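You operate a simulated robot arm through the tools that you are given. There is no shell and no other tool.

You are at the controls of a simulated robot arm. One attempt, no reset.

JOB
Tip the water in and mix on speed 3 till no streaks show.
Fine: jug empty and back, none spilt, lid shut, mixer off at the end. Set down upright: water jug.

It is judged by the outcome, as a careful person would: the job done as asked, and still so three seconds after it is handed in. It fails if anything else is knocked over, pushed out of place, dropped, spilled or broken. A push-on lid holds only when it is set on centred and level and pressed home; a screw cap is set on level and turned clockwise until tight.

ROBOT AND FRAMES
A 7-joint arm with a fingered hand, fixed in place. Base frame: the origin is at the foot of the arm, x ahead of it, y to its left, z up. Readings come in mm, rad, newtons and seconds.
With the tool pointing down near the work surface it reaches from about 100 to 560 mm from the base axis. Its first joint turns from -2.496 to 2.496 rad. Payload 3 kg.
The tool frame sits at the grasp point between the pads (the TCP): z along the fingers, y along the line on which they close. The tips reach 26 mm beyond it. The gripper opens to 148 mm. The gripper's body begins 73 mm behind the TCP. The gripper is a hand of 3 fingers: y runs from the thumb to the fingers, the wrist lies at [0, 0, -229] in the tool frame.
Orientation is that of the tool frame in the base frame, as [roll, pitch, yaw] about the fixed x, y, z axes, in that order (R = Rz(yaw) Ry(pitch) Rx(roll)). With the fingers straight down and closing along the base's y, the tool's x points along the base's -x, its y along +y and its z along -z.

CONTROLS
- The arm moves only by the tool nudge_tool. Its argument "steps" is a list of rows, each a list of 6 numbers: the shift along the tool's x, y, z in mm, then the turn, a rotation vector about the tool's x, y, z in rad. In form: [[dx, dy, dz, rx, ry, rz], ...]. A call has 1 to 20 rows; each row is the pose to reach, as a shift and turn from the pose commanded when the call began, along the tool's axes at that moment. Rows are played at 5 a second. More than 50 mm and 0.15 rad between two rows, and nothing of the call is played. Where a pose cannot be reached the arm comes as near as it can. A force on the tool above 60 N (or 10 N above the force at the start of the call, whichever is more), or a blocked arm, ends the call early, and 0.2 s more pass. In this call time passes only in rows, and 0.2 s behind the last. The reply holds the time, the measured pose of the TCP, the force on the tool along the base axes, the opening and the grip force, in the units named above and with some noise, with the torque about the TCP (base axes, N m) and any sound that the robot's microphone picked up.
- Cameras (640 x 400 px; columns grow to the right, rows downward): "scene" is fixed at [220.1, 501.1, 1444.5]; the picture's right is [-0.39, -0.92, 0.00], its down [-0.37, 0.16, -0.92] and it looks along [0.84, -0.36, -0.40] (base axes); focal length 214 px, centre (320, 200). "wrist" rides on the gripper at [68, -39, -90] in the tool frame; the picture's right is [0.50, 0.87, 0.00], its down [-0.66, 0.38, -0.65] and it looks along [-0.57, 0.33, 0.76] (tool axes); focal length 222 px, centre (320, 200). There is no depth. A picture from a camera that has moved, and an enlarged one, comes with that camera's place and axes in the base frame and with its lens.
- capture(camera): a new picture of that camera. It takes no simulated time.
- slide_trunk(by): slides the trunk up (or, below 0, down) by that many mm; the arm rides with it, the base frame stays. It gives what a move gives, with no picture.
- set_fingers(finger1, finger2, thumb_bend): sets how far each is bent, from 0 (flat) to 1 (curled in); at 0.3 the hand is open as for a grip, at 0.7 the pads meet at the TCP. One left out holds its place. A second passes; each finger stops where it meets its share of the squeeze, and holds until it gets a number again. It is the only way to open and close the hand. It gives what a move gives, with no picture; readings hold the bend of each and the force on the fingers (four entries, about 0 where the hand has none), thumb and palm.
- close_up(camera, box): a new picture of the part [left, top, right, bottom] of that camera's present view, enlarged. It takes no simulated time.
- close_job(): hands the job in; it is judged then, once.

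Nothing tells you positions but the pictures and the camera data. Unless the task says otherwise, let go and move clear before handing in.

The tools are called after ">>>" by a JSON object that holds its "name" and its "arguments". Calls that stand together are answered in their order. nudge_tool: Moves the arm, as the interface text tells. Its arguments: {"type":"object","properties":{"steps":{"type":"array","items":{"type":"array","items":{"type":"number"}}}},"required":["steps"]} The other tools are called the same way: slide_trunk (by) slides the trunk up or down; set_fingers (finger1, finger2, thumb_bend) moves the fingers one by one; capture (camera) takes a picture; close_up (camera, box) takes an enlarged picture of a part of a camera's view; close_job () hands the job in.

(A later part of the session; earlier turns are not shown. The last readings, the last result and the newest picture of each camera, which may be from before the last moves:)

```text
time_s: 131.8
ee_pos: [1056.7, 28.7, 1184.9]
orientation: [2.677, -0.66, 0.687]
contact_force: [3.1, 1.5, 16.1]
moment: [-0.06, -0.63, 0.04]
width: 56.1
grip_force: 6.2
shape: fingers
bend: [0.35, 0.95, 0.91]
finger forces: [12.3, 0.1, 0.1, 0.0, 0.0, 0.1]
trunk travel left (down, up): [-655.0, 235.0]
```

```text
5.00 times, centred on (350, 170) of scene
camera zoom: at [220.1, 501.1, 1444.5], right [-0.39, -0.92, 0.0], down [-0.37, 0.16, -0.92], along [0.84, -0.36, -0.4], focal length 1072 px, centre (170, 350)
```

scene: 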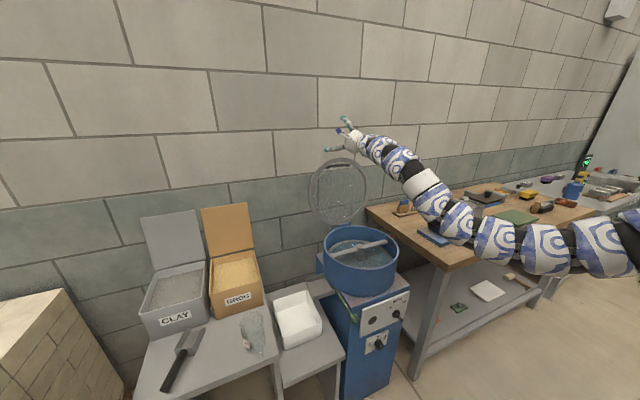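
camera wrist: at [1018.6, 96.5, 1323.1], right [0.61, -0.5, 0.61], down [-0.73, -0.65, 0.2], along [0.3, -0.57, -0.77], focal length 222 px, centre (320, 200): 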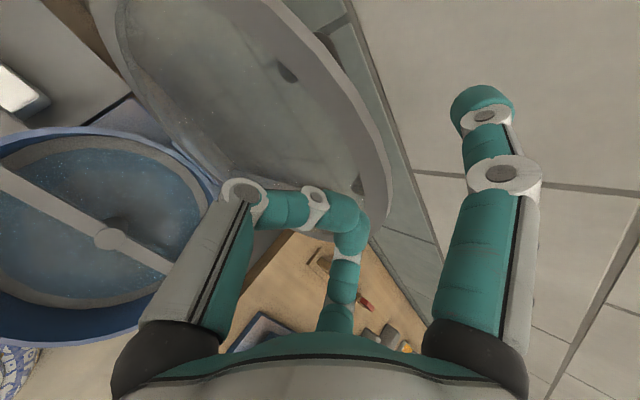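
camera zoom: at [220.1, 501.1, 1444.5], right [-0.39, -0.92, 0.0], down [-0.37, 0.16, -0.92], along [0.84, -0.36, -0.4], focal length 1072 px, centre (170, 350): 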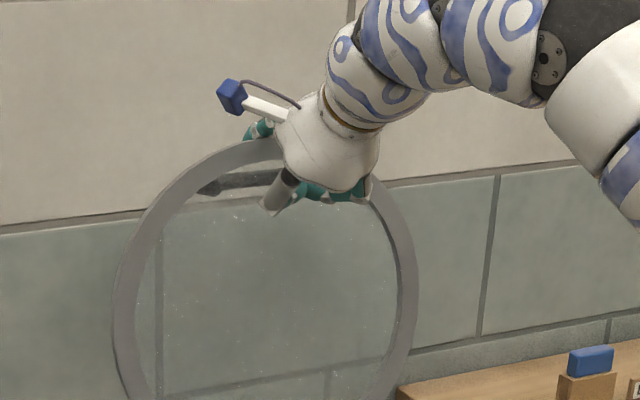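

The finger is hooked over the edge, so I'll pull the lid forward gently.

>>> {"name": "nudge_tool", "arguments": {"steps": [[-4.3, -2.5, -8.5, 0, 0, 0], [-9.2, -5.3, -15.6, 0, 0, 0], [-14, -8.1, -22.6, 0, 0, 0], [-19, -11, -29.7, 0, 0, 0]]}}

>>> {"name": "close_up", "arguments": {"camera": "wrist", "box": [260, 20, 560, 240]}}

>>> {"name": "close_up", "arguments": {"camera": "scene", "box": [310, 130, 410, 230]}}

```text
time_s: 132.8
ee_pos: [1018.5, 28.9, 1190.4]
orientation: [2.679, -0.66, 0.684]
contact_force: [1.0, 0.1, 11.3]
moment: [-0.02, -0.54, 0.04]
width: 51.8
grip_force: 5.2
shape: fingers
bend: [0.37, 0.95, 0.91]
finger forces: [10.4, 0.0, 0.0, 0.1, 0.1, 0.0]
trunk travel left (down, up): [-655.0, 235.0]
```

```text
1.82 times, centred on (410, 130) of wrist
camera zoom: at [983.6, 97.3, 1282.6], right [0.61, -0.5, 0.61], down [-0.73, -0.66, 0.19], along [0.3, -0.57, -0.77], focal length 404 px, centre (156, 327)
```

zoom: 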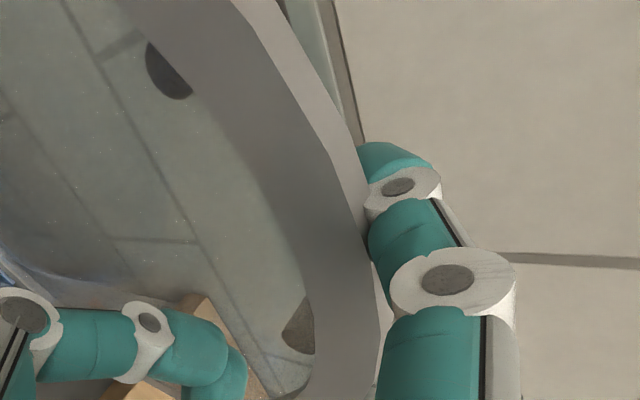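

```text
4.00 times, centred on (360, 180) of scene
camera zoom: at [220.1, 501.1, 1444.5], right [-0.39, -0.92, 0.0], down [-0.37, 0.16, -0.92], along [0.84, -0.36, -0.4], focal length 858 px, centre (160, 280)
```

zoom: 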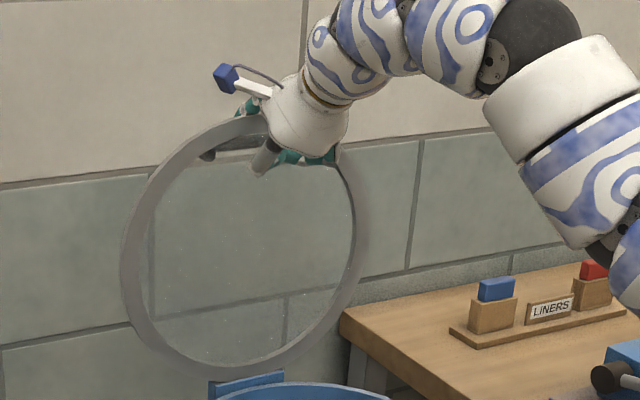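

The lid is following the finger. I'll continue along the hinge arc past vertical, keeping the folded digits in front to catch it.

>>> {"name": "nudge_tool", "arguments": {"steps": [[-8, -4.6, -11, 0, 0, 0], [-15.9, -9.2, -22, 0, 0, 0], [-25, -14.5, -31.5, 0, 0, 0], [-34.3, -19.8, -41, 0, 0, 0], [-44, -25.4, -50, 0, 0, 0], [-53.8, -31.1, -58.8, 0, 0, 0]]}}

>>> {"name": "capture", "arguments": {"camera": "wrist"}}

>>> {"name": "close_up", "arguments": {"camera": "scene", "box": [310, 130, 430, 250]}}

```text
time_s: 134.2
ee_pos: [934.5, 29.0, 1183.6]
orientation: [2.681, -0.655, 0.684]
contact_force: [-0.9, 0.0, -0.2]
moment: [0.03, -0.06, -0.03]
width: 38.8
grip_force: 0.1
shape: fingers
bend: [0.47, 0.96, 0.91]
finger forces: [0.0, 0.1, 0.1, 0.1, 0.1, 0.0]
trunk travel left (down, up): [-655.0, 235.0]
```

```text
taken
camera wrist: at [899.0, 97.1, 1276.7], right [0.61, -0.5, 0.61], down [-0.73, -0.65, 0.2], along [0.3, -0.57, -0.77], focal length 222 px, centre (320, 200)
```

wrist: 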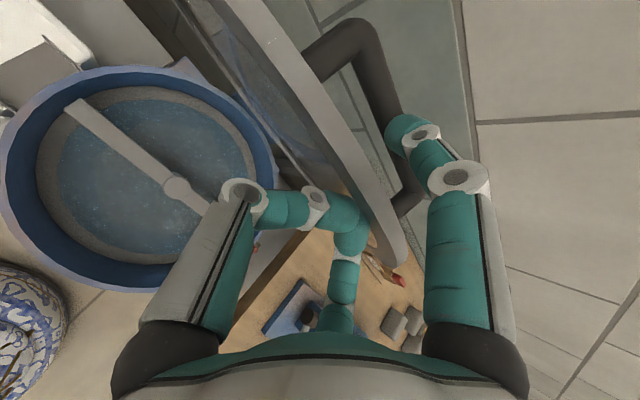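

```text
3.33 times, centred on (370, 190) of scene
camera zoom: at [220.1, 501.1, 1444.5], right [-0.39, -0.92, 0.0], down [-0.37, 0.16, -0.92], along [0.84, -0.36, -0.4], focal length 715 px, centre (153, 233)
```

zoom: 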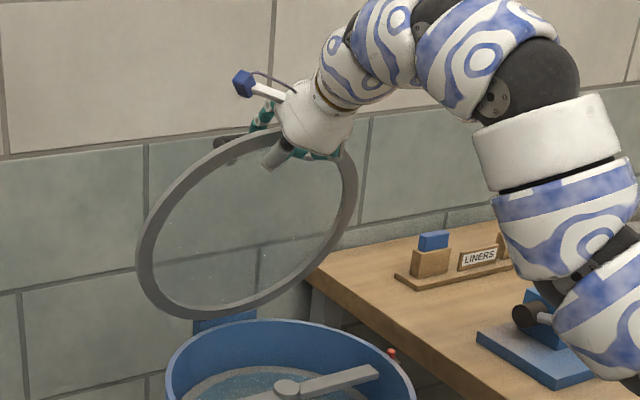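

The lid is past vertical, sitting between finger 1 and the folded digits with no force on it. I'll continue the arc to about 40°.

>>> {"name": "nudge_tool", "arguments": {"steps": [[-13, -7.7, -11, 0, 0, 0], [-27, -15.6, -21.5, 0, 0, 0], [-40.5, -23.4, -31.7, 0, 0, 0], [-55, -32, -39, 0, 0, 0], [-70.5, -41, -45.5, 0, 0, 0], [-86.4, -49.9, -50.8, 0, 0, 0], [-102, -59, -55, 0, 0, 0], [-118, -68.5, -58.5, 0, 0, 0], [-134.7, -77.9, -61.4, 0, 0, 0]]}}

>>> {"name": "capture", "arguments": {"camera": "wrist"}}

>>> {"name": "close_up", "arguments": {"camera": "scene", "box": [310, 150, 430, 270]}}

```text
time_s: 136.2
ee_pos: [780.6, 27.7, 1118.6]
orientation: [2.68, -0.656, 0.684]
contact_force: [0.0, -0.9, -0.6]
moment: [0.02, -0.02, -0.02]
width: 39.1
grip_force: 0.1
shape: fingers
bend: [0.47, 0.96, 0.91]
finger forces: [0.0, 0.1, 0.0, 0.1, 0.0, 0.1]
trunk travel left (down, up): [-655.0, 235.0]
```

```text
taken
camera wrist: at [745.8, 96.0, 1210.7], right [0.61, -0.5, 0.61], down [-0.73, -0.66, 0.2], along [0.3, -0.57, -0.77], focal length 222 px, centre (320, 200)
```

wrist: 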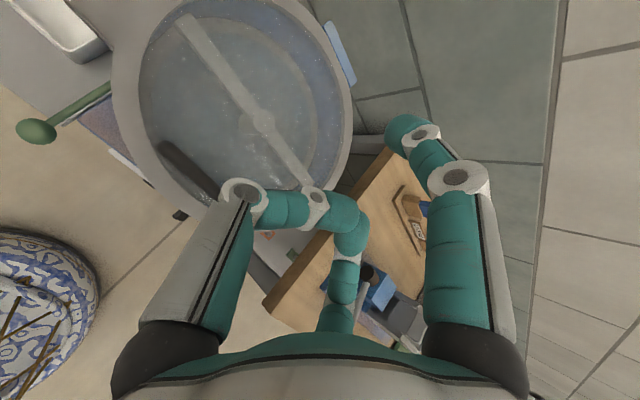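

```text
3.33 times, centred on (370, 210) of scene
camera zoom: at [220.1, 501.1, 1444.5], right [-0.39, -0.92, 0.0], down [-0.37, 0.16, -0.92], along [0.84, -0.36, -0.4], focal length 715 px, centre (153, 167)
```

zoom: 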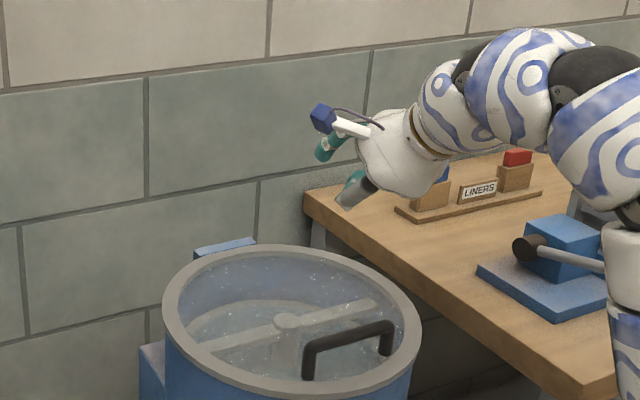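

The lid has swung shut on its own and sits on the rim. I'll check how it's seated and look at the controls.

>>> {"name": "close_up", "arguments": {"camera": "scene", "box": [320, 210, 420, 300]}}

>>> {"name": "close_up", "arguments": {"camera": "scene", "box": [340, 285, 420, 360]}}

>>> {"name": "close_up", "arguments": {"camera": "wrist", "box": [0, 0, 400, 250]}}

```text
4.44 times, centred on (370, 255) of scene
camera zoom: at [220.1, 501.1, 1444.5], right [-0.39, -0.92, 0.0], down [-0.37, 0.16, -0.92], along [0.84, -0.36, -0.4], focal length 953 px, centre (98, -44)
```

zoom: 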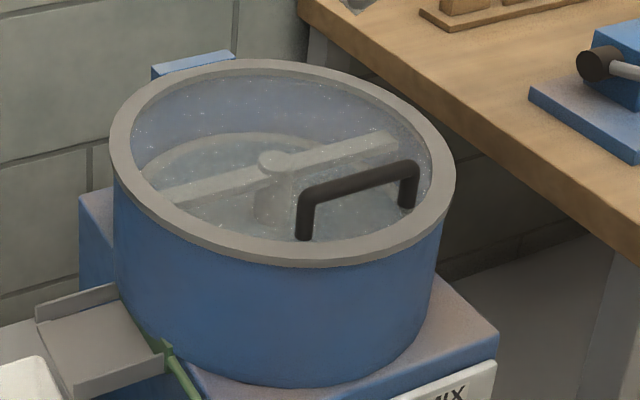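

```text
5.33 times, centred on (380, 322) of scene
camera zoom: at [220.1, 501.1, 1444.5], right [-0.39, -0.92, 0.0], down [-0.37, 0.16, -0.92], along [0.84, -0.36, -0.4], focal length 1144 px, centre (0, -453)
```

zoom: 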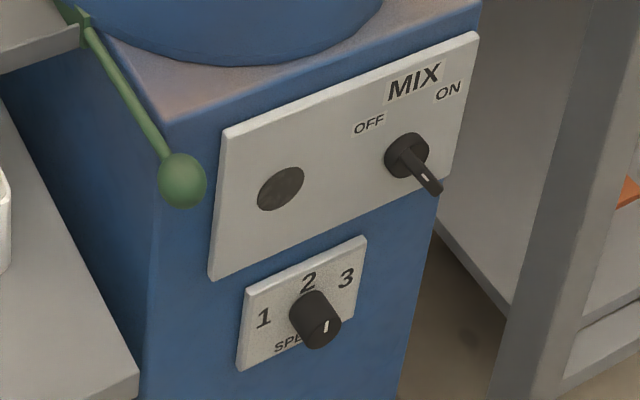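

```text
1.60 times, centred on (200, 125) of wrist
camera zoom: at [745.8, 96.0, 1210.7], right [0.61, -0.5, 0.61], down [-0.73, -0.66, 0.2], along [0.3, -0.57, -0.77], focal length 355 px, centre (512, 320)
```

zoom: 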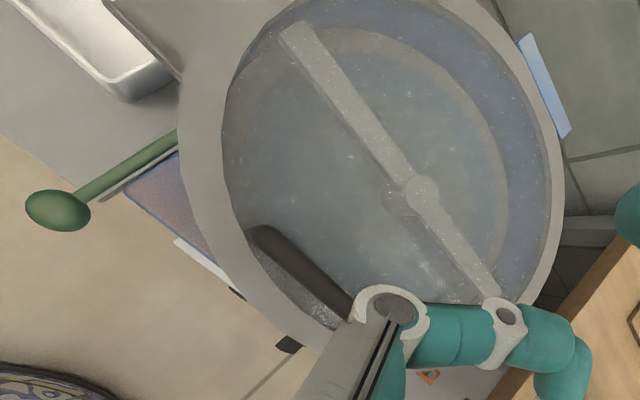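

The lid looks flush on the rim all round. For safety I'll press it home gently with a fist on its handle, then work the controls.

>>> {"name": "set_fingers", "arguments": {"finger1": 0.85, "finger2": 0.85, "thumb_bend": 0.85}}

>>> {"name": "nudge_tool", "arguments": {"steps": [[-30, -17.5, 10, 0, 0, 0], [-60, -35, 20, 0, 0, 0], [-87, -50, 30, 0, 0, 0]]}}

>>> {"name": "close_up", "arguments": {"camera": "scene", "box": [310, 180, 430, 300]}}

>>> {"name": "capture", "arguments": {"camera": "wrist"}}

```text
time_s: 137.2
ee_pos: [781.1, 27.3, 1119.0]
orientation: [2.679, -0.658, 0.685]
contact_force: [0.0, 0.1, -1.1]
moment: [-0.02, -0.03, -0.01]
width: 0.0
grip_force: 0.0
shape: fingers
bend: [0.72, 0.82, 0.82]
finger forces: [0.0, 0.0, 0.0, 0.0, 0.0, 0.1]
trunk travel left (down, up): [-655.0, 235.0]
```

```text
time_s: 138.0
ee_pos: [730.9, 29.1, 1027.3]
orientation: [2.679, -0.66, 0.684]
contact_force: [-0.5, 1.3, -0.8]
moment: [0.01, 0.03, -0.05]
width: 0.1
grip_force: 0.1
shape: fingers
bend: [0.72, 0.82, 0.82]
finger forces: [0.0, 0.0, 0.0, 0.0, 0.1, 0.0]
trunk travel left (down, up): [-655.0, 235.0]
```

```text
3.33 times, centred on (370, 240) of scene
camera zoom: at [220.1, 501.1, 1444.5], right [-0.39, -0.92, 0.0], down [-0.37, 0.16, -0.92], along [0.84, -0.36, -0.4], focal length 715 px, centre (153, 67)
```

zoom: 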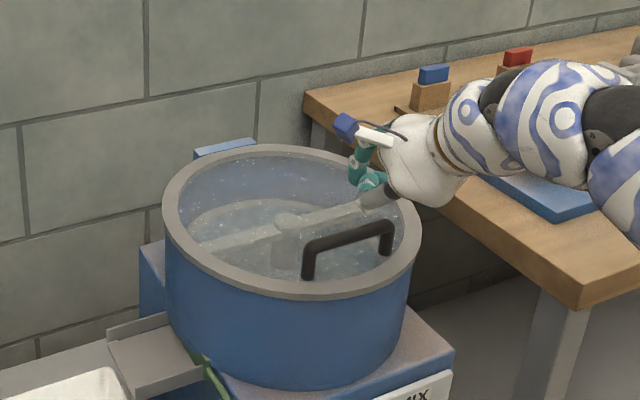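

```text
taken
camera wrist: at [695.7, 96.4, 1119.6], right [0.61, -0.5, 0.61], down [-0.73, -0.66, 0.19], along [0.3, -0.57, -0.77], focal length 222 px, centre (320, 200)
```

wrist: 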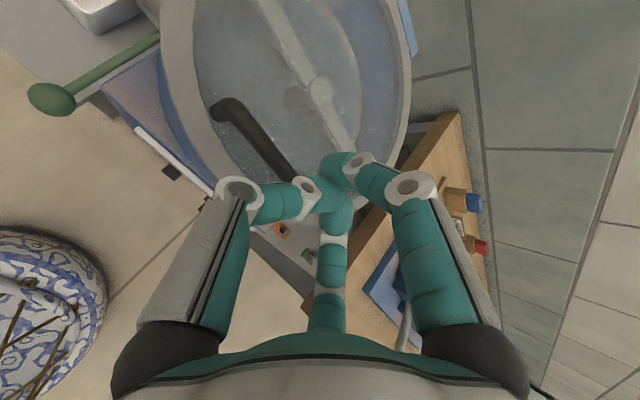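

>>> {"name": "nudge_tool", "arguments": {"steps": [[-9, -5, 10.6, 0, 0, 0], [-18, -10.5, 21, 0, 0, 0], [-24.5, -14.2, 28.3, 0, 0, 0]]}}

>>> {"name": "nudge_tool", "arguments": {"steps": [[-3, -1.8, 3.5, 0, 0, 0], [-6, -3.5, 7, 0, 0, 0], [-9, -5.3, 10.6, 0, 0, 0]]}}

>>> {"name": "close_up", "arguments": {"camera": "scene", "box": [310, 180, 430, 300]}}

```text
time_s: 138.8
ee_pos: [730.8, 28.3, 985.2]
orientation: [2.676, -0.658, 0.684]
contact_force: [-0.3, 0.0, 1.1]
moment: [0.0, -0.04, 0.01]
width: 0.0
grip_force: 0.0
shape: fingers
bend: [0.72, 0.82, 0.82]
finger forces: [0.0, 0.0, 0.1, 0.1, 0.0, 0.0]
trunk travel left (down, up): [-655.0, 235.0]
```

```text
time_s: 139.6
ee_pos: [731.1, 28.7, 973.9]
orientation: [2.678, -0.657, 0.684]
contact_force: [0.4, 0.4, 0.2]
moment: [-0.01, -0.07, 0.01]
width: 0.1
grip_force: 0.0
shape: fingers
bend: [0.72, 0.82, 0.82]
finger forces: [0.1, 0.0, 0.0, 0.0, 0.0, 0.0]
trunk travel left (down, up): [-655.0, 235.0]
```

```text
3.33 times, centred on (370, 240) of scene
camera zoom: at [220.1, 501.1, 1444.5], right [-0.39, -0.92, 0.0], down [-0.37, 0.16, -0.92], along [0.84, -0.36, -0.4], focal length 715 px, centre (153, 67)
```

zoom: 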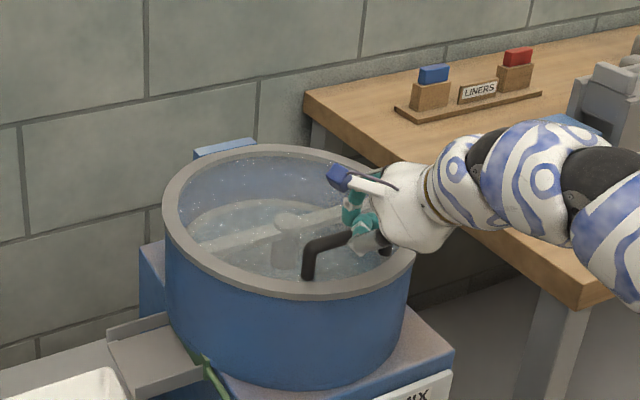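

>>> {"name": "nudge_tool", "arguments": {"steps": [[-1.8, -1.1, 2.1, 0, 0, 0], [-3.7, -2.1, 4.2, 0, 0, 0], [-5.5, -3.2, 6.4, 0, 0, 0]]}}

>>> {"name": "nudge_tool", "arguments": {"steps": [[-1.8, -1.1, 2.1, 0, 0, 0], [-3.7, -2.1, 4.2, 0, 0, 0], [-5.5, -3.2, 6.4, 0, 0, 0]]}}

```text
time_s: 140.4
ee_pos: [731.1, 27.3, 963.0]
orientation: [2.677, -0.656, 0.685]
contact_force: [0.3, -0.2, -1.0]
moment: [0.0, -0.01, 0.0]
width: 0.0
grip_force: 0.1
shape: fingers
bend: [0.72, 0.82, 0.82]
finger forces: [0.1, 0.0, 0.0, 0.1, 0.1, 0.0]
trunk travel left (down, up): [-655.0, 235.0]
```

```text
time_s: 141.2
ee_pos: [731.1, 28.9, 958.1]
orientation: [2.673, -0.664, 0.686]
contact_force: [-3.6, -0.1, 30.3]
moment: [-0.03, -0.78, -0.05]
width: 0.1
grip_force: 15.8
shape: fingers
bend: [0.74, 0.82, 0.82]
finger forces: [32.0, 0.0, 0.0, 0.1, 0.1, 0.0]
trunk travel left (down, up): [-655.0, 235.0]
```

The lid is pressed home with about 30 N. I'll withdraw, level the hand in front of the machine, and go down to the control panel.

>>> {"name": "nudge_tool", "arguments": {"steps": [[10, 6, -14, 0, 0, 0], [0, 0, -40, 0, 0, 0], [-20, -12, -70, 0, 0, 0], [-42, -24, -98, 0, 0, 0], [-64, -37, -127, 0, 0, 0], [-85.7, -49.6, -155.5, 0, 0, 0]]}}

>>> {"name": "nudge_tool", "arguments": {"steps": [[0, 0, 0, -0.0599, 0.016, -0.1059], [0, 0, 0, -0.1199, 0.0321, -0.2117], [0, 0, 0, -0.1798, 0.0481, -0.3176], [0, 0, 0, -0.2397, 0.0641, -0.4234], [0, 0, 0, -0.2996, 0.0802, -0.5293], [0, 0, 0, -0.3596, 0.0962, -0.6351], [0, 0, 0, -0.4195, 0.1122, -0.741], [0, 0, 0, -0.4794, 0.1283, -0.8469], [0, 0, 0, -0.5394, 0.1443, -0.9527], [0, 0, 0, -0.5993, 0.1604, -1.0586], [0, 0, 0, -0.6592, 0.1764, -1.1644], [0, 0, 0, -0.7191, 0.1924, -1.2703], [0, 0, 0, -0.7791, 0.2085, -1.3761], [0, 0, 0, -0.839, 0.2245, -1.482]]}}

>>> {"name": "capture", "arguments": {"camera": "scene"}}

>>> {"name": "close_up", "arguments": {"camera": "scene", "box": [320, 210, 420, 300]}}

```text
time_s: 142.6
ee_pos: [584.0, 54.7, 977.2]
orientation: [2.671, -0.658, 0.687]
contact_force: [-0.7, 0.6, -0.5]
moment: [-0.04, -0.05, 0.0]
width: 0.0
grip_force: 0.0
shape: fingers
bend: [0.73, 0.82, 0.82]
finger forces: [0.0, 0.1, 0.0, 0.0, 0.0, 0.0]
out of reach, approached as far as the arm can: row 5, 6
trunk travel left (down, up): [-655.0, 235.0]
```

```text
time_s: 145.6
ee_pos: [581.2, 52.9, 975.2]
orientation: [1.573, 0.526, 1.569]
contact_force: [0.4, -0.3, 0.3]
moment: [0.0, 0.01, -0.01]
width: 0.0
grip_force: 0.0
shape: fingers
bend: [0.73, 0.82, 0.82]
finger forces: [0.0, 0.1, 0.1, 0.0, 0.0, 0.0]
trunk travel left (down, up): [-655.0, 235.0]
```

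```text
taken
```

scene: 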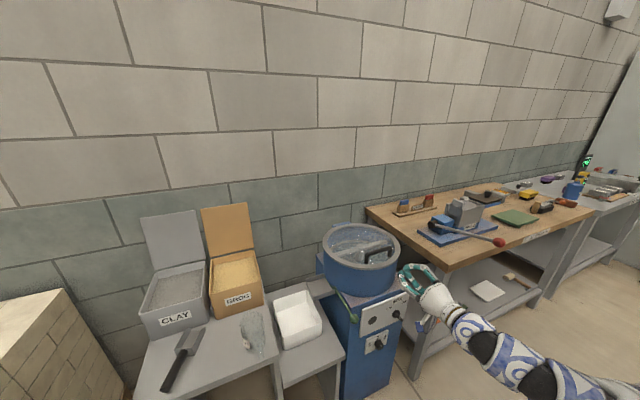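

```text
4.44 times, centred on (370, 255) of scene
camera zoom: at [220.1, 501.1, 1444.5], right [-0.39, -0.92, 0.0], down [-0.37, 0.16, -0.92], along [0.84, -0.36, -0.4], focal length 953 px, centre (98, -44)
```

zoom: 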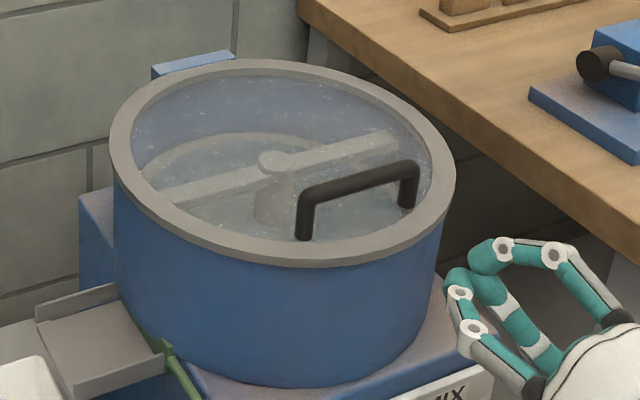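

>>> {"name": "slide_trunk", "arguments": {"by": -320}}

>>> {"name": "set_fingers", "arguments": {"finger1": 0.3, "finger2": 0.3, "thumb_bend": 0.3}}

>>> {"name": "capture", "arguments": {"camera": "wrist"}}

>>> {"name": "capture", "arguments": {"camera": "scene"}}

```text
time_s: 148.7
ee_pos: [581.5, 52.2, 656.3]
orientation: [1.571, 0.524, 1.569]
contact_force: [0.1, -0.2, 0.6]
moment: [-0.01, 0.01, 0.02]
width: 0.0
grip_force: 0.1
shape: fingers
bend: [0.73, 0.82, 0.82]
finger forces: [0.0, 0.0, 0.1, 0.0, 0.0, 0.0]
trunk travel left (down, up): [-335.0, 555.0]
```

```text
time_s: 149.7
ee_pos: [581.8, 52.6, 655.7]
orientation: [1.571, 0.523, 1.571]
contact_force: [-0.5, -0.1, -0.3]
moment: [-0.02, -0.03, -0.01]
width: 126.6
grip_force: 0.0
shape: fingers
bend: [0.3, 0.3, 0.3]
finger forces: [0.0, 0.0, 0.1, 0.0, 0.0, 0.0]
trunk travel left (down, up): [-335.0, 555.0]
```

```text
taken
camera wrist: at [492.3, 91.8, 589.5], right [0.0, 0.87, 0.5], down [-0.65, -0.38, 0.66], along [0.76, -0.33, 0.57], focal length 222 px, centre (320, 200)
```

wrist: 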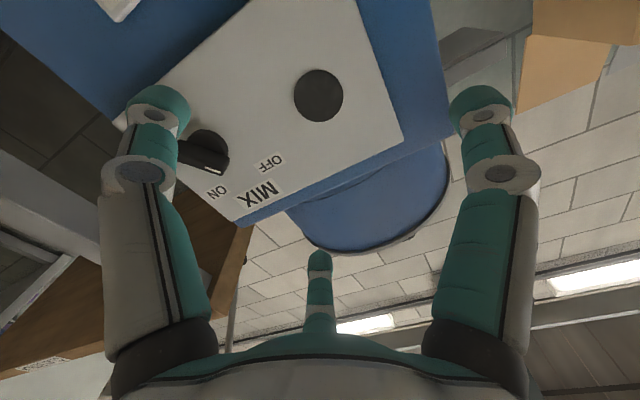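

```text
taken
```

scene: 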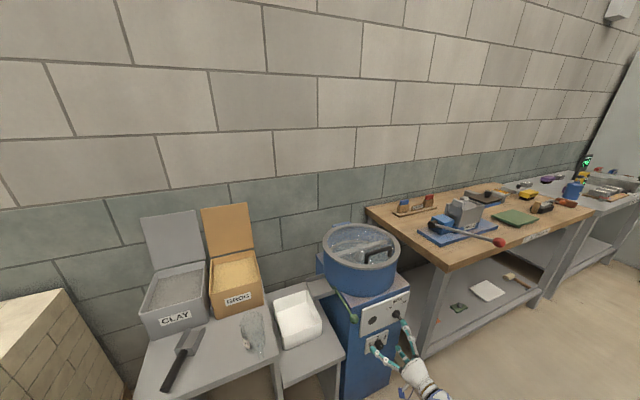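

>>> {"name": "close_up", "arguments": {"camera": "wrist", "box": [160, 100, 300, 230]}}

>>> {"name": "close_up", "arguments": {"camera": "scene", "box": [350, 290, 430, 370]}}

```text
3.08 times, centred on (230, 165) of wrist
camera zoom: at [492.3, 91.8, 589.5], right [0.0, 0.87, 0.5], down [-0.65, -0.38, 0.66], along [0.76, -0.33, 0.57], focal length 684 px, centre (597, 308)
```

zoom: 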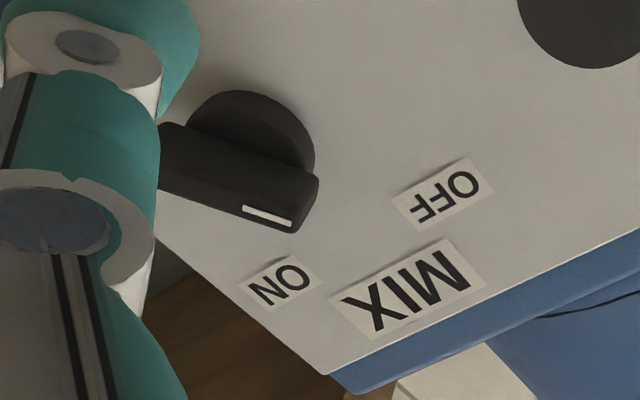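

```text
5.00 times, centred on (390, 330) of scene
camera zoom: at [220.1, 501.1, 1444.5], right [-0.39, -0.92, 0.0], down [-0.37, 0.16, -0.92], along [0.84, -0.36, -0.4], focal length 1072 px, centre (-30, -450)
```

zoom: 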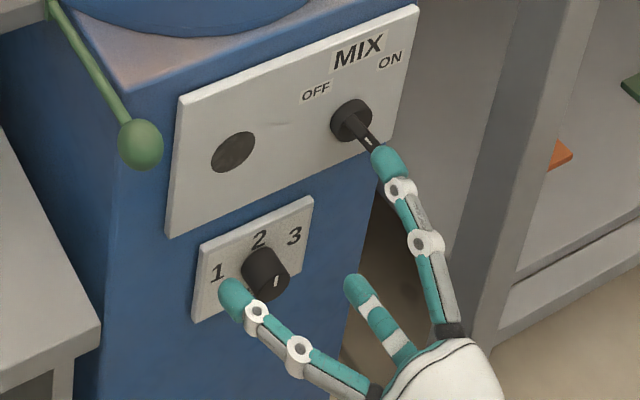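

>>> {"name": "close_up", "arguments": {"camera": "scene", "box": [362, 320, 402, 350]}}

>>> {"name": "close_up", "arguments": {"camera": "wrist", "box": [60, 0, 220, 100]}}

```text
13.33 times, centred on (382, 335) of scene
camera zoom: at [220.1, 501.1, 1444.5], right [-0.39, -0.92, 0.0], down [-0.37, 0.16, -0.92], along [0.84, -0.36, -0.4], focal length 2860 px, centre (-507, -1600)
```

zoom: 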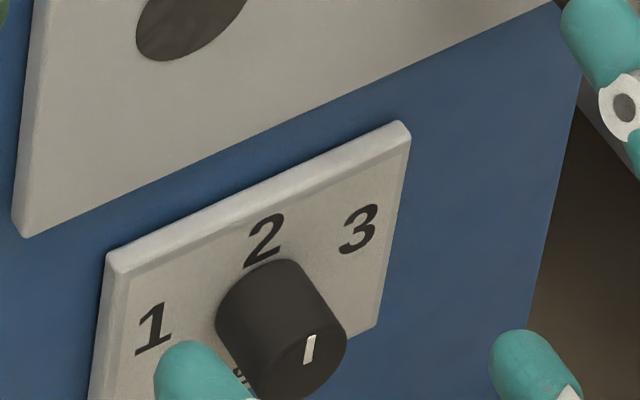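

```text
4.00 times, centred on (140, 50) of wrist
camera zoom: at [492.3, 91.8, 589.5], right [0.0, 0.87, 0.5], down [-0.65, -0.38, 0.66], along [0.76, -0.33, 0.57], focal length 888 px, centre (1040, 800)
```

zoom: 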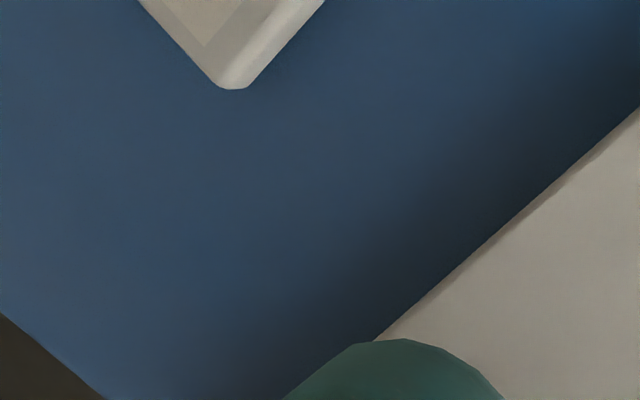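

The MIX switch at ≈ (690, −53, 621) points to OFF, and ON is about 80° clockwise. The SPEED dial at ≈ (690, 24, 466) points to 2, and 3 is about 60° clockwise. I'll do the dial first and check its position from closer.

>>> {"name": "nudge_tool", "arguments": {"steps": [[-12, -7, 0, 0, 0, 0], [-24.2, -14, 0, 0, 0, 0]]}}

>>> {"name": "slide_trunk", "arguments": {"by": -188}}

>>> {"name": "capture", "arguments": {"camera": "wrist"}}

>>> {"name": "close_up", "arguments": {"camera": "wrist", "box": [180, 30, 420, 230]}}

>>> {"name": "close_up", "arguments": {"camera": "scene", "box": [350, 310, 420, 380]}}

```text
time_s: 150.3
ee_pos: [582.3, 25.3, 657.8]
orientation: [1.571, 0.523, 1.572]
contact_force: [-0.7, 0.9, -0.4]
moment: [-0.03, 0.04, -0.01]
width: 126.6
grip_force: 0.0
shape: fingers
bend: [0.3, 0.3, 0.3]
finger forces: [0.0, 0.1, 0.0, 0.1, 0.0, 0.1]
trunk travel left (down, up): [-335.0, 555.0]
```

```text
time_s: 152.4
ee_pos: [581.1, 23.9, 468.3]
orientation: [1.571, 0.523, 1.572]
contact_force: [-0.2, 0.1, -0.4]
moment: [-0.03, 0.01, -0.01]
width: 126.4
grip_force: 0.0
shape: fingers
bend: [0.3, 0.3, 0.3]
finger forces: [0.0, 0.0, 0.0, 0.1, 0.0, 0.0]
trunk travel left (down, up): [-147.0, 743.0]
```

```text
taken
camera wrist: at [492.3, 63.8, 402.0], right [0.0, 0.87, 0.5], down [-0.65, -0.38, 0.66], along [0.76, -0.33, 0.57], focal length 222 px, centre (320, 200)
```

wrist: 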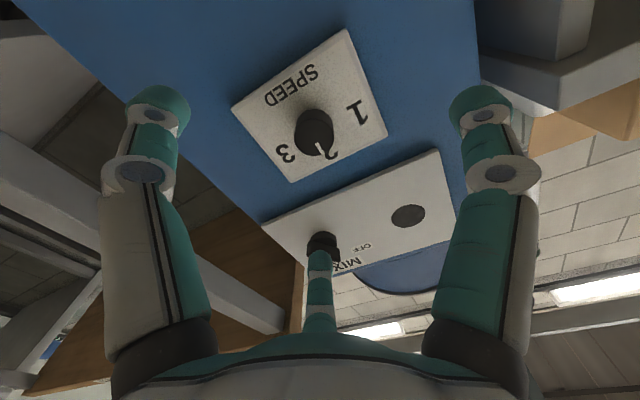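

```text
2.00 times, centred on (300, 130) of wrist
camera zoom: at [492.3, 63.8, 402.0], right [0.0, 0.87, 0.5], down [-0.65, -0.38, 0.66], along [0.76, -0.33, 0.57], focal length 444 px, centre (360, 340)
```

zoom: 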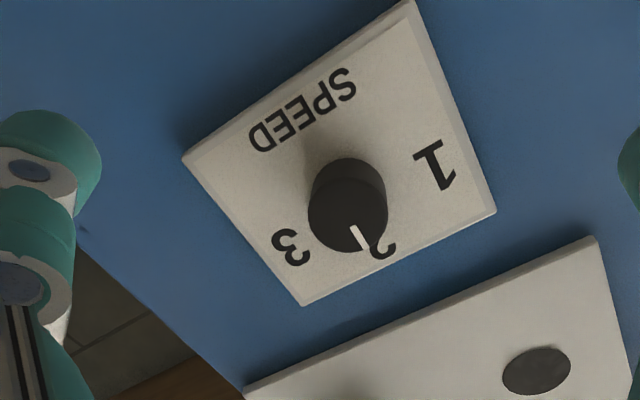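

```text
5.71 times, centred on (385, 345) of scene
camera zoom: at [220.1, 501.1, 1444.5], right [-0.39, -0.92, 0.0], down [-0.37, 0.16, -0.92], along [0.84, -0.36, -0.4], focal length 1226 px, centre (-51, -629)
```

zoom: 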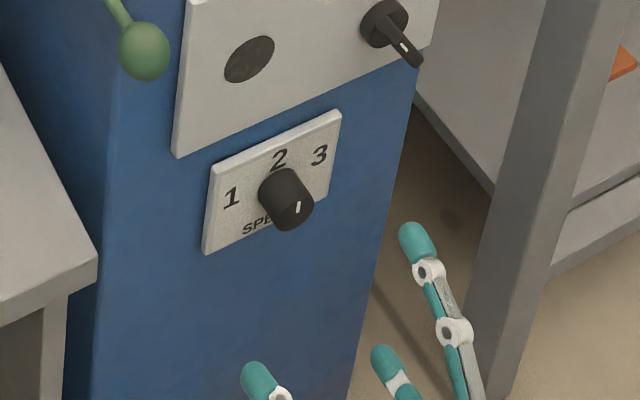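

The dial reads 2 and its axis is at ≈ (y 14.5, z 473.5). I'll align with it, partly close the fingers, and advance over the knob.

>>> {"name": "set_fingers", "arguments": {"finger1": 0.5, "finger2": 0.5, "thumb_bend": 0.5}}

>>> {"name": "nudge_tool", "arguments": {"steps": [[-10.6, -0.3, 0, 0, 0, 0], [-10.6, -0.3, 25, 0, 0, 0], [-10.6, -0.3, 50, 0, 0, 0], [-10.6, -0.3, 65, 0, 0, 0], [-10.6, -0.3, 77, 0, 0, 0]]}}

>>> {"name": "close_up", "arguments": {"camera": "wrist", "box": [160, 60, 480, 300]}}

>>> {"name": "close_up", "arguments": {"camera": "scene", "box": [350, 310, 420, 380]}}

```text
time_s: 153.4
ee_pos: [582.2, 25.0, 468.0]
orientation: [1.57, 0.523, 1.573]
contact_force: [0.2, -0.2, 0.0]
moment: [-0.01, -0.02, -0.02]
width: 62.4
grip_force: 0.1
shape: fingers
bend: [0.5, 0.5, 0.5]
finger forces: [0.0, 0.1, 0.0, 0.1, 0.1, 0.0]
trunk travel left (down, up): [-147.0, 743.0]
```

```text
time_s: 154.6
ee_pos: [659.2, 14.3, 472.1]
orientation: [1.572, 0.526, 1.57]
contact_force: [0.0, -0.3, 0.7]
moment: [-0.01, -0.01, 0.0]
width: 62.2
grip_force: 0.0
shape: fingers
bend: [0.5, 0.5, 0.5]
finger forces: [0.0, 0.0, 0.0, 0.0, 0.1, 0.1]
trunk travel left (down, up): [-147.0, 743.0]
```

```text
1.67 times, centred on (320, 180) of wrist
camera zoom: at [569.7, 53.8, 406.3], right [0.0, 0.87, 0.5], down [-0.65, -0.38, 0.66], along [0.76, -0.33, 0.57], focal length 370 px, centre (320, 233)
```

zoom: 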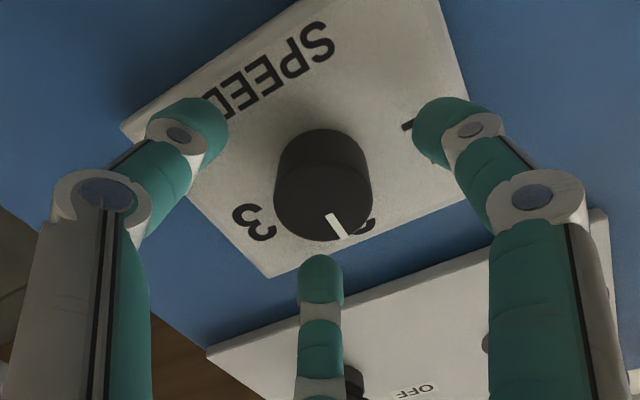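

```text
5.71 times, centred on (385, 345) of scene
camera zoom: at [220.1, 501.1, 1444.5], right [-0.39, -0.92, 0.0], down [-0.37, 0.16, -0.92], along [0.84, -0.36, -0.4], focal length 1226 px, centre (-51, -629)
```

zoom: 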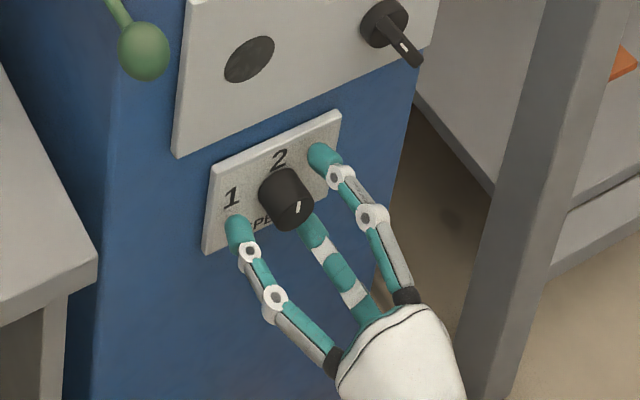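

The fingers surround the knob, centred. I'll close onto it.

>>> {"name": "set_fingers", "arguments": {"finger1": 0.6, "finger2": 0.6, "thumb_bend": 0.6}}

>>> {"name": "set_fingers", "arguments": {"finger1": 0.7, "finger2": 0.7, "thumb_bend": 0.7}}

>>> {"name": "close_up", "arguments": {"camera": "wrist", "box": [160, 60, 480, 300]}}

```text
time_s: 155.6
ee_pos: [658.5, 14.6, 473.4]
orientation: [1.572, 0.524, 1.571]
contact_force: [-0.7, -0.4, 0.3]
moment: [-0.01, 0.0, -0.02]
width: 29.9
grip_force: 0.0
shape: fingers
bend: [0.6, 0.6, 0.6]
finger forces: [0.1, 0.1, 0.0, 0.0, 0.0, 0.1]
trunk travel left (down, up): [-147.0, 743.0]
```

```text
time_s: 156.6
ee_pos: [659.5, 15.0, 472.7]
orientation: [1.573, 0.523, 1.57]
contact_force: [2.4, -2.1, -2.9]
moment: [0.01, 0.08, -0.05]
width: 24.5
grip_force: 12.7
shape: fingers
bend: [0.61, 0.61, 0.64]
finger forces: [7.1, 7.6, 0.1, 0.0, 10.8, 0.0]
trunk travel left (down, up): [-147.0, 743.0]
```

```text
1.67 times, centred on (320, 180) of wrist
camera zoom: at [569.5, 54.1, 406.0], right [0.0, 0.87, 0.5], down [-0.65, -0.38, 0.66], along [0.76, -0.33, 0.57], focal length 370 px, centre (320, 233)
```

zoom: 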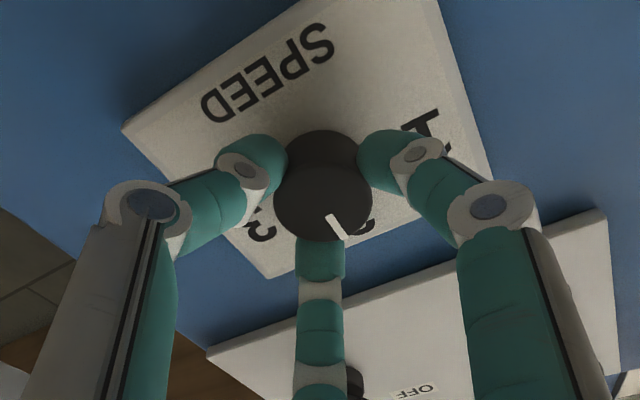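

The knob is gripped evenly. Turning clockwise about 62°.

>>> {"name": "nudge_tool", "arguments": {"steps": [[0, 0, 0, 0, 0, 0.12], [0, 0, 0, 0, 0, 0.24], [0, 0, 0, 0, 0, 0.36], [0, 0, 0, 0, 0, 0.48], [0, 0, 0, 0, 0, 0.6], [0, 0, 0, 0, 0, 0.72], [0, 0, 0, 0, 0, 0.84], [0, 0, 0, 0, 0, 0.96], [0, 0, 0, 0, 0, 1.08]]}}

>>> {"name": "close_up", "arguments": {"camera": "wrist", "box": [160, 60, 480, 300]}}

>>> {"name": "close_up", "arguments": {"camera": "scene", "box": [350, 310, 420, 380]}}

```text
time_s: 158.6
ee_pos: [657.0, 15.8, 470.9]
orientation: [1.575, -0.558, 1.569]
contact_force: [3.5, 1.1, 0.1]
moment: [-0.05, -0.06, 0.02]
width: 23.5
grip_force: 12.1
shape: fingers
bend: [0.61, 0.61, 0.64]
finger forces: [8.1, 6.8, 0.0, 0.0, 9.4, 0.0]
trunk travel left (down, up): [-147.0, 743.0]
```

```text
1.67 times, centred on (320, 180) of wrist
camera zoom: at [569.0, 94.1, 475.3], right [0.0, -0.03, 1.0], down [-0.65, -0.76, -0.02], along [0.76, -0.65, -0.02], focal length 370 px, centre (320, 233)
```

zoom: 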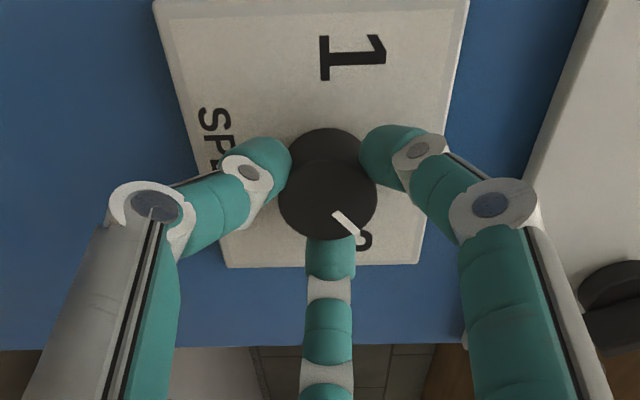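

```text
5.71 times, centred on (385, 345) of scene
camera zoom: at [220.1, 501.1, 1444.5], right [-0.39, -0.92, 0.0], down [-0.37, 0.16, -0.92], along [0.84, -0.36, -0.4], focal length 1226 px, centre (-51, -629)
```

zoom: 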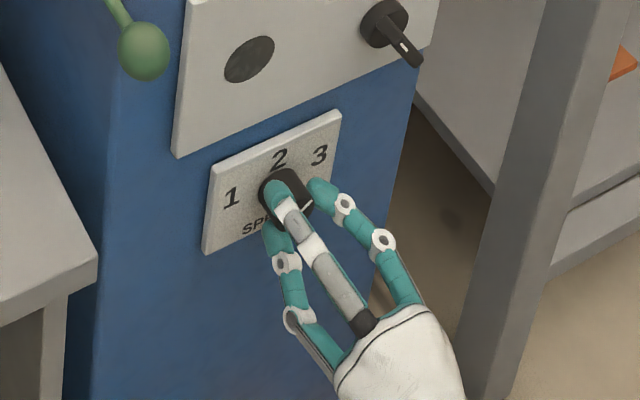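

The mark appears to point at 3. I'll release and confirm.

>>> {"name": "set_fingers", "arguments": {"finger1": 0.48, "finger2": 0.48, "thumb_bend": 0.48}}

>>> {"name": "nudge_tool", "arguments": {"steps": [[0, 0, -30, 0, 0, 0], [0, 0, -65, 0, 0, 0], [0, 0, -100, 0, 0, 0]]}}

>>> {"name": "close_up", "arguments": {"camera": "wrist", "box": [200, 30, 440, 230]}}

>>> {"name": "close_up", "arguments": {"camera": "scene", "box": [350, 300, 420, 370]}}

```text
time_s: 159.6
ee_pos: [658.8, 14.7, 472.2]
orientation: [1.572, -0.558, 1.57]
contact_force: [-0.7, -0.2, -0.3]
moment: [-0.01, -0.01, -0.03]
width: 68.5
grip_force: 0.2
shape: fingers
bend: [0.48, 0.48, 0.48]
finger forces: [0.1, 0.1, 0.0, 0.0, 0.1, 0.1]
trunk travel left (down, up): [-147.0, 743.0]
```

```text
time_s: 160.4
ee_pos: [559.2, 16.4, 474.0]
orientation: [1.573, -0.557, 1.568]
contact_force: [0.0, 0.0, 0.9]
moment: [0.0, 0.0, -0.02]
width: 68.5
grip_force: 0.1
shape: fingers
bend: [0.48, 0.48, 0.48]
finger forces: [0.0, 0.0, 0.0, 0.0, 0.0, 0.0]
trunk travel left (down, up): [-147.0, 743.0]
```

```text
2.00 times, centred on (320, 130) of wrist
camera zoom: at [470.8, 94.6, 477.4], right [0.0, -0.03, 1.0], down [-0.66, -0.75, -0.03], along [0.76, -0.66, -0.02], focal length 444 px, centre (320, 340)
```

zoom: 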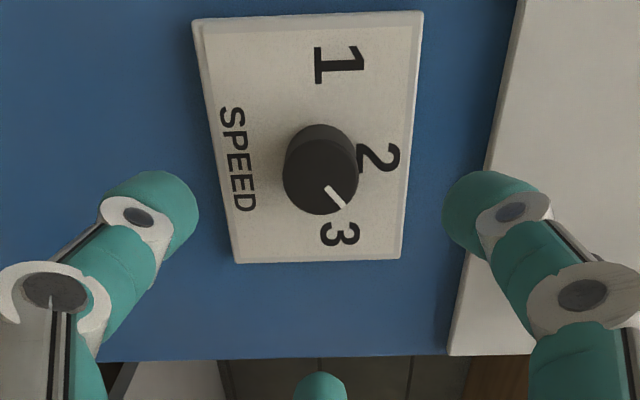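

```text
5.71 times, centred on (385, 335) of scene
camera zoom: at [220.1, 501.1, 1444.5], right [-0.39, -0.92, 0.0], down [-0.37, 0.16, -0.92], along [0.84, -0.36, -0.4], focal length 1226 px, centre (-51, -571)
```

zoom: 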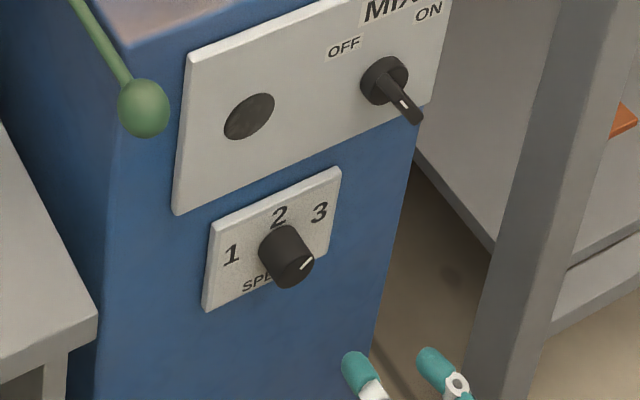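

Speed is at 3. Next is the MIX switch. I'll line up with it and roll so that one finger is on one side of its bar and two are on the other.

>>> {"name": "nudge_tool", "arguments": {"steps": [[-9.8, 6.1, 0, 0, 0, -0.125], [-19.6, 12.3, 0, 0, 0, -0.25], [-29.5, 18.4, 0, 0, 0, -0.375], [-39.3, 24.5, 0, 0, 0, -0.5], [-49.1, 30.7, 0, 0, 0, -0.625], [-58.9, 36.8, 0, 0, 0, -0.75]]}}

>>> {"name": "slide_trunk", "arguments": {"by": 147}}

>>> {"name": "capture", "arguments": {"camera": "wrist"}}

>>> {"name": "close_up", "arguments": {"camera": "wrist", "box": [200, 30, 440, 230]}}

>>> {"name": "close_up", "arguments": {"camera": "scene", "box": [360, 290, 420, 350]}}

```text
time_s: 161.8
ee_pos: [557.1, -52.6, 473.3]
orientation: [1.571, 0.195, 1.572]
contact_force: [-0.3, -0.7, -0.3]
moment: [0.01, -0.03, -0.01]
width: 68.6
grip_force: 0.0
shape: fingers
bend: [0.48, 0.48, 0.48]
finger forces: [0.0, 0.0, 0.1, 0.0, 0.1, 0.0]
trunk travel left (down, up): [-147.0, 743.0]
```

```text
time_s: 163.5
ee_pos: [558.2, -53.5, 620.3]
orientation: [1.57, 0.193, 1.57]
contact_force: [0.2, 0.4, -0.4]
moment: [-0.01, 0.05, 0.01]
width: 68.7
grip_force: 0.0
shape: fingers
bend: [0.48, 0.48, 0.48]
finger forces: [0.0, 0.1, 0.0, 0.0, 0.1, 0.0]
trunk travel left (down, up): [-294.0, 596.0]
```

```text
taken
camera wrist: at [469.1, 5.6, 570.1], right [0.0, 0.66, 0.75], down [-0.65, -0.57, 0.5], along [0.76, -0.49, 0.43], focal length 222 px, centre (320, 200)
```

wrist: 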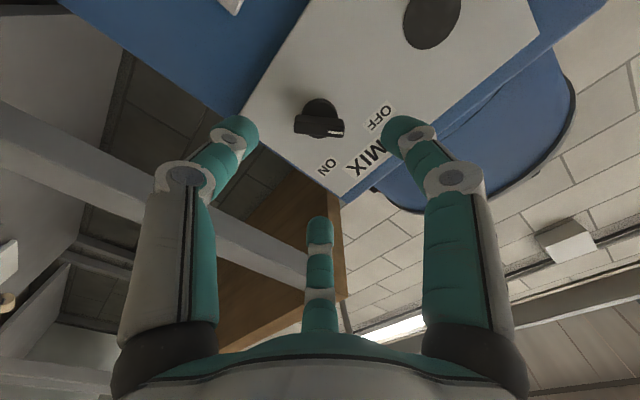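

```text
2.00 times, centred on (320, 130) of wrist
camera zoom: at [469.1, 5.6, 570.1], right [0.0, 0.66, 0.75], down [-0.65, -0.57, 0.5], along [0.76, -0.49, 0.43], focal length 444 px, centre (320, 340)
```

zoom: 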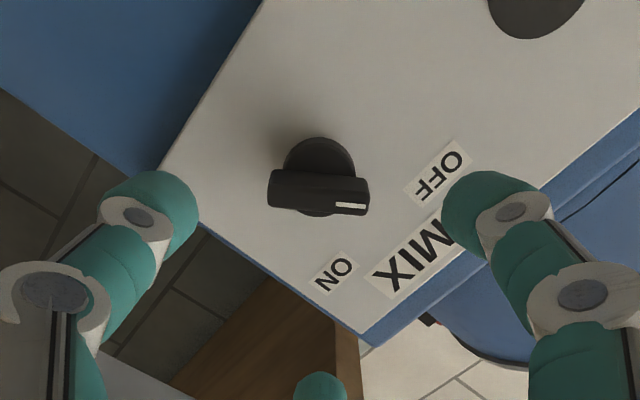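

```text
6.67 times, centred on (390, 320) of scene
camera zoom: at [220.1, 501.1, 1444.5], right [-0.39, -0.92, 0.0], down [-0.37, 0.16, -0.92], along [0.84, -0.36, -0.4], focal length 1430 px, centre (-147, -600)
```

zoom: 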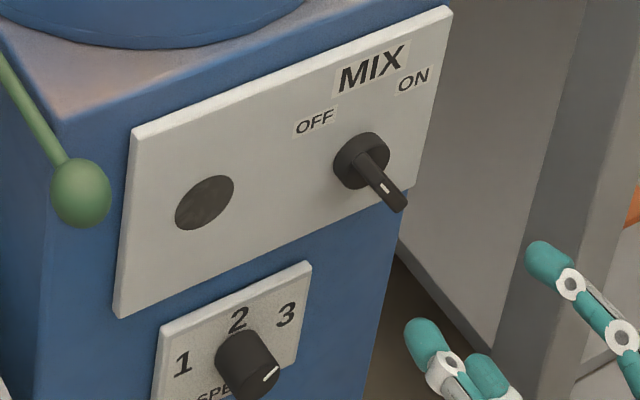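

The switch bar is centred on the tool axis, pointing at OFF. Advancing onto it.

>>> {"name": "nudge_tool", "arguments": {"steps": [[0, 0, 30, 0, 0, 0], [0, 0, 60, 0, 0, 0], [0, 0, 80, 0, 0, 0], [0, 0, 94, 0, 0, 0]]}}

>>> {"name": "close_up", "arguments": {"camera": "wrist", "box": [160, 60, 480, 300]}}

>>> {"name": "close_up", "arguments": {"camera": "scene", "box": [360, 290, 420, 350]}}

```text
time_s: 164.5
ee_pos: [652.7, -53.7, 617.4]
orientation: [1.572, 0.194, 1.569]
contact_force: [-0.7, 0.6, 0.1]
moment: [0.02, -0.01, 0.02]
width: 68.3
grip_force: 0.1
shape: fingers
bend: [0.48, 0.48, 0.48]
finger forces: [0.0, 0.0, 0.0, 0.0, 0.1, 0.1]
trunk travel left (down, up): [-294.0, 596.0]
```

```text
1.67 times, centred on (320, 180) of wrist
camera zoom: at [563.8, 5.9, 568.3], right [0.0, 0.66, 0.75], down [-0.65, -0.57, 0.5], along [0.76, -0.49, 0.43], focal length 370 px, centre (320, 233)
```

zoom: 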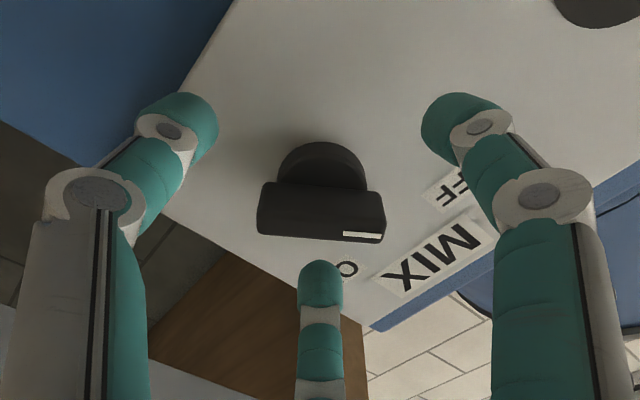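

```text
6.67 times, centred on (390, 320) of scene
camera zoom: at [220.1, 501.1, 1444.5], right [-0.39, -0.92, 0.0], down [-0.37, 0.16, -0.92], along [0.84, -0.36, -0.4], focal length 1430 px, centre (-147, -600)
```

zoom: 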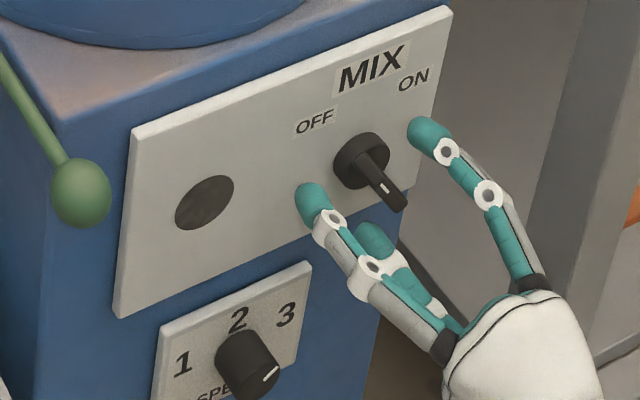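

>>> {"name": "set_fingers", "arguments": {"finger1": 0.6, "finger2": 0.62, "thumb_bend": 0.6}}

>>> {"name": "set_fingers", "arguments": {"finger1": 0.68, "finger2": 0.74, "thumb_bend": 0.68}}

>>> {"name": "close_up", "arguments": {"camera": "wrist", "box": [160, 60, 480, 300]}}

```text
time_s: 165.5
ee_pos: [652.2, -52.5, 619.3]
orientation: [1.572, 0.194, 1.57]
contact_force: [-0.1, 0.2, -0.2]
moment: [-0.01, -0.02, -0.01]
width: 30.1
grip_force: 0.0
shape: fingers
bend: [0.6, 0.62, 0.6]
finger forces: [0.0, 0.2, 0.0, 0.0, 0.0, 0.0]
trunk travel left (down, up): [-294.0, 596.0]
```

```text
time_s: 166.5
ee_pos: [652.6, -53.5, 618.6]
orientation: [1.571, 0.193, 1.572]
contact_force: [3.0, -5.8, 6.5]
moment: [-0.03, -0.09, -0.11]
width: 5.5
grip_force: 4.4
shape: fingers
bend: [0.68, 0.63, 0.68]
finger forces: [0.0, 9.1, 0.0, 0.0, 0.3, 0.0]
trunk travel left (down, up): [-294.0, 596.0]
```

```text
1.67 times, centred on (320, 180) of wrist
camera zoom: at [563.6, 5.9, 569.0], right [0.0, 0.66, 0.75], down [-0.65, -0.57, 0.5], along [0.76, -0.49, 0.43], focal length 370 px, centre (320, 233)
```

zoom: 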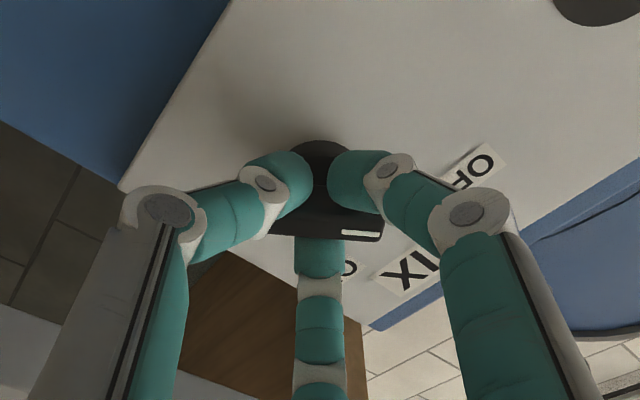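

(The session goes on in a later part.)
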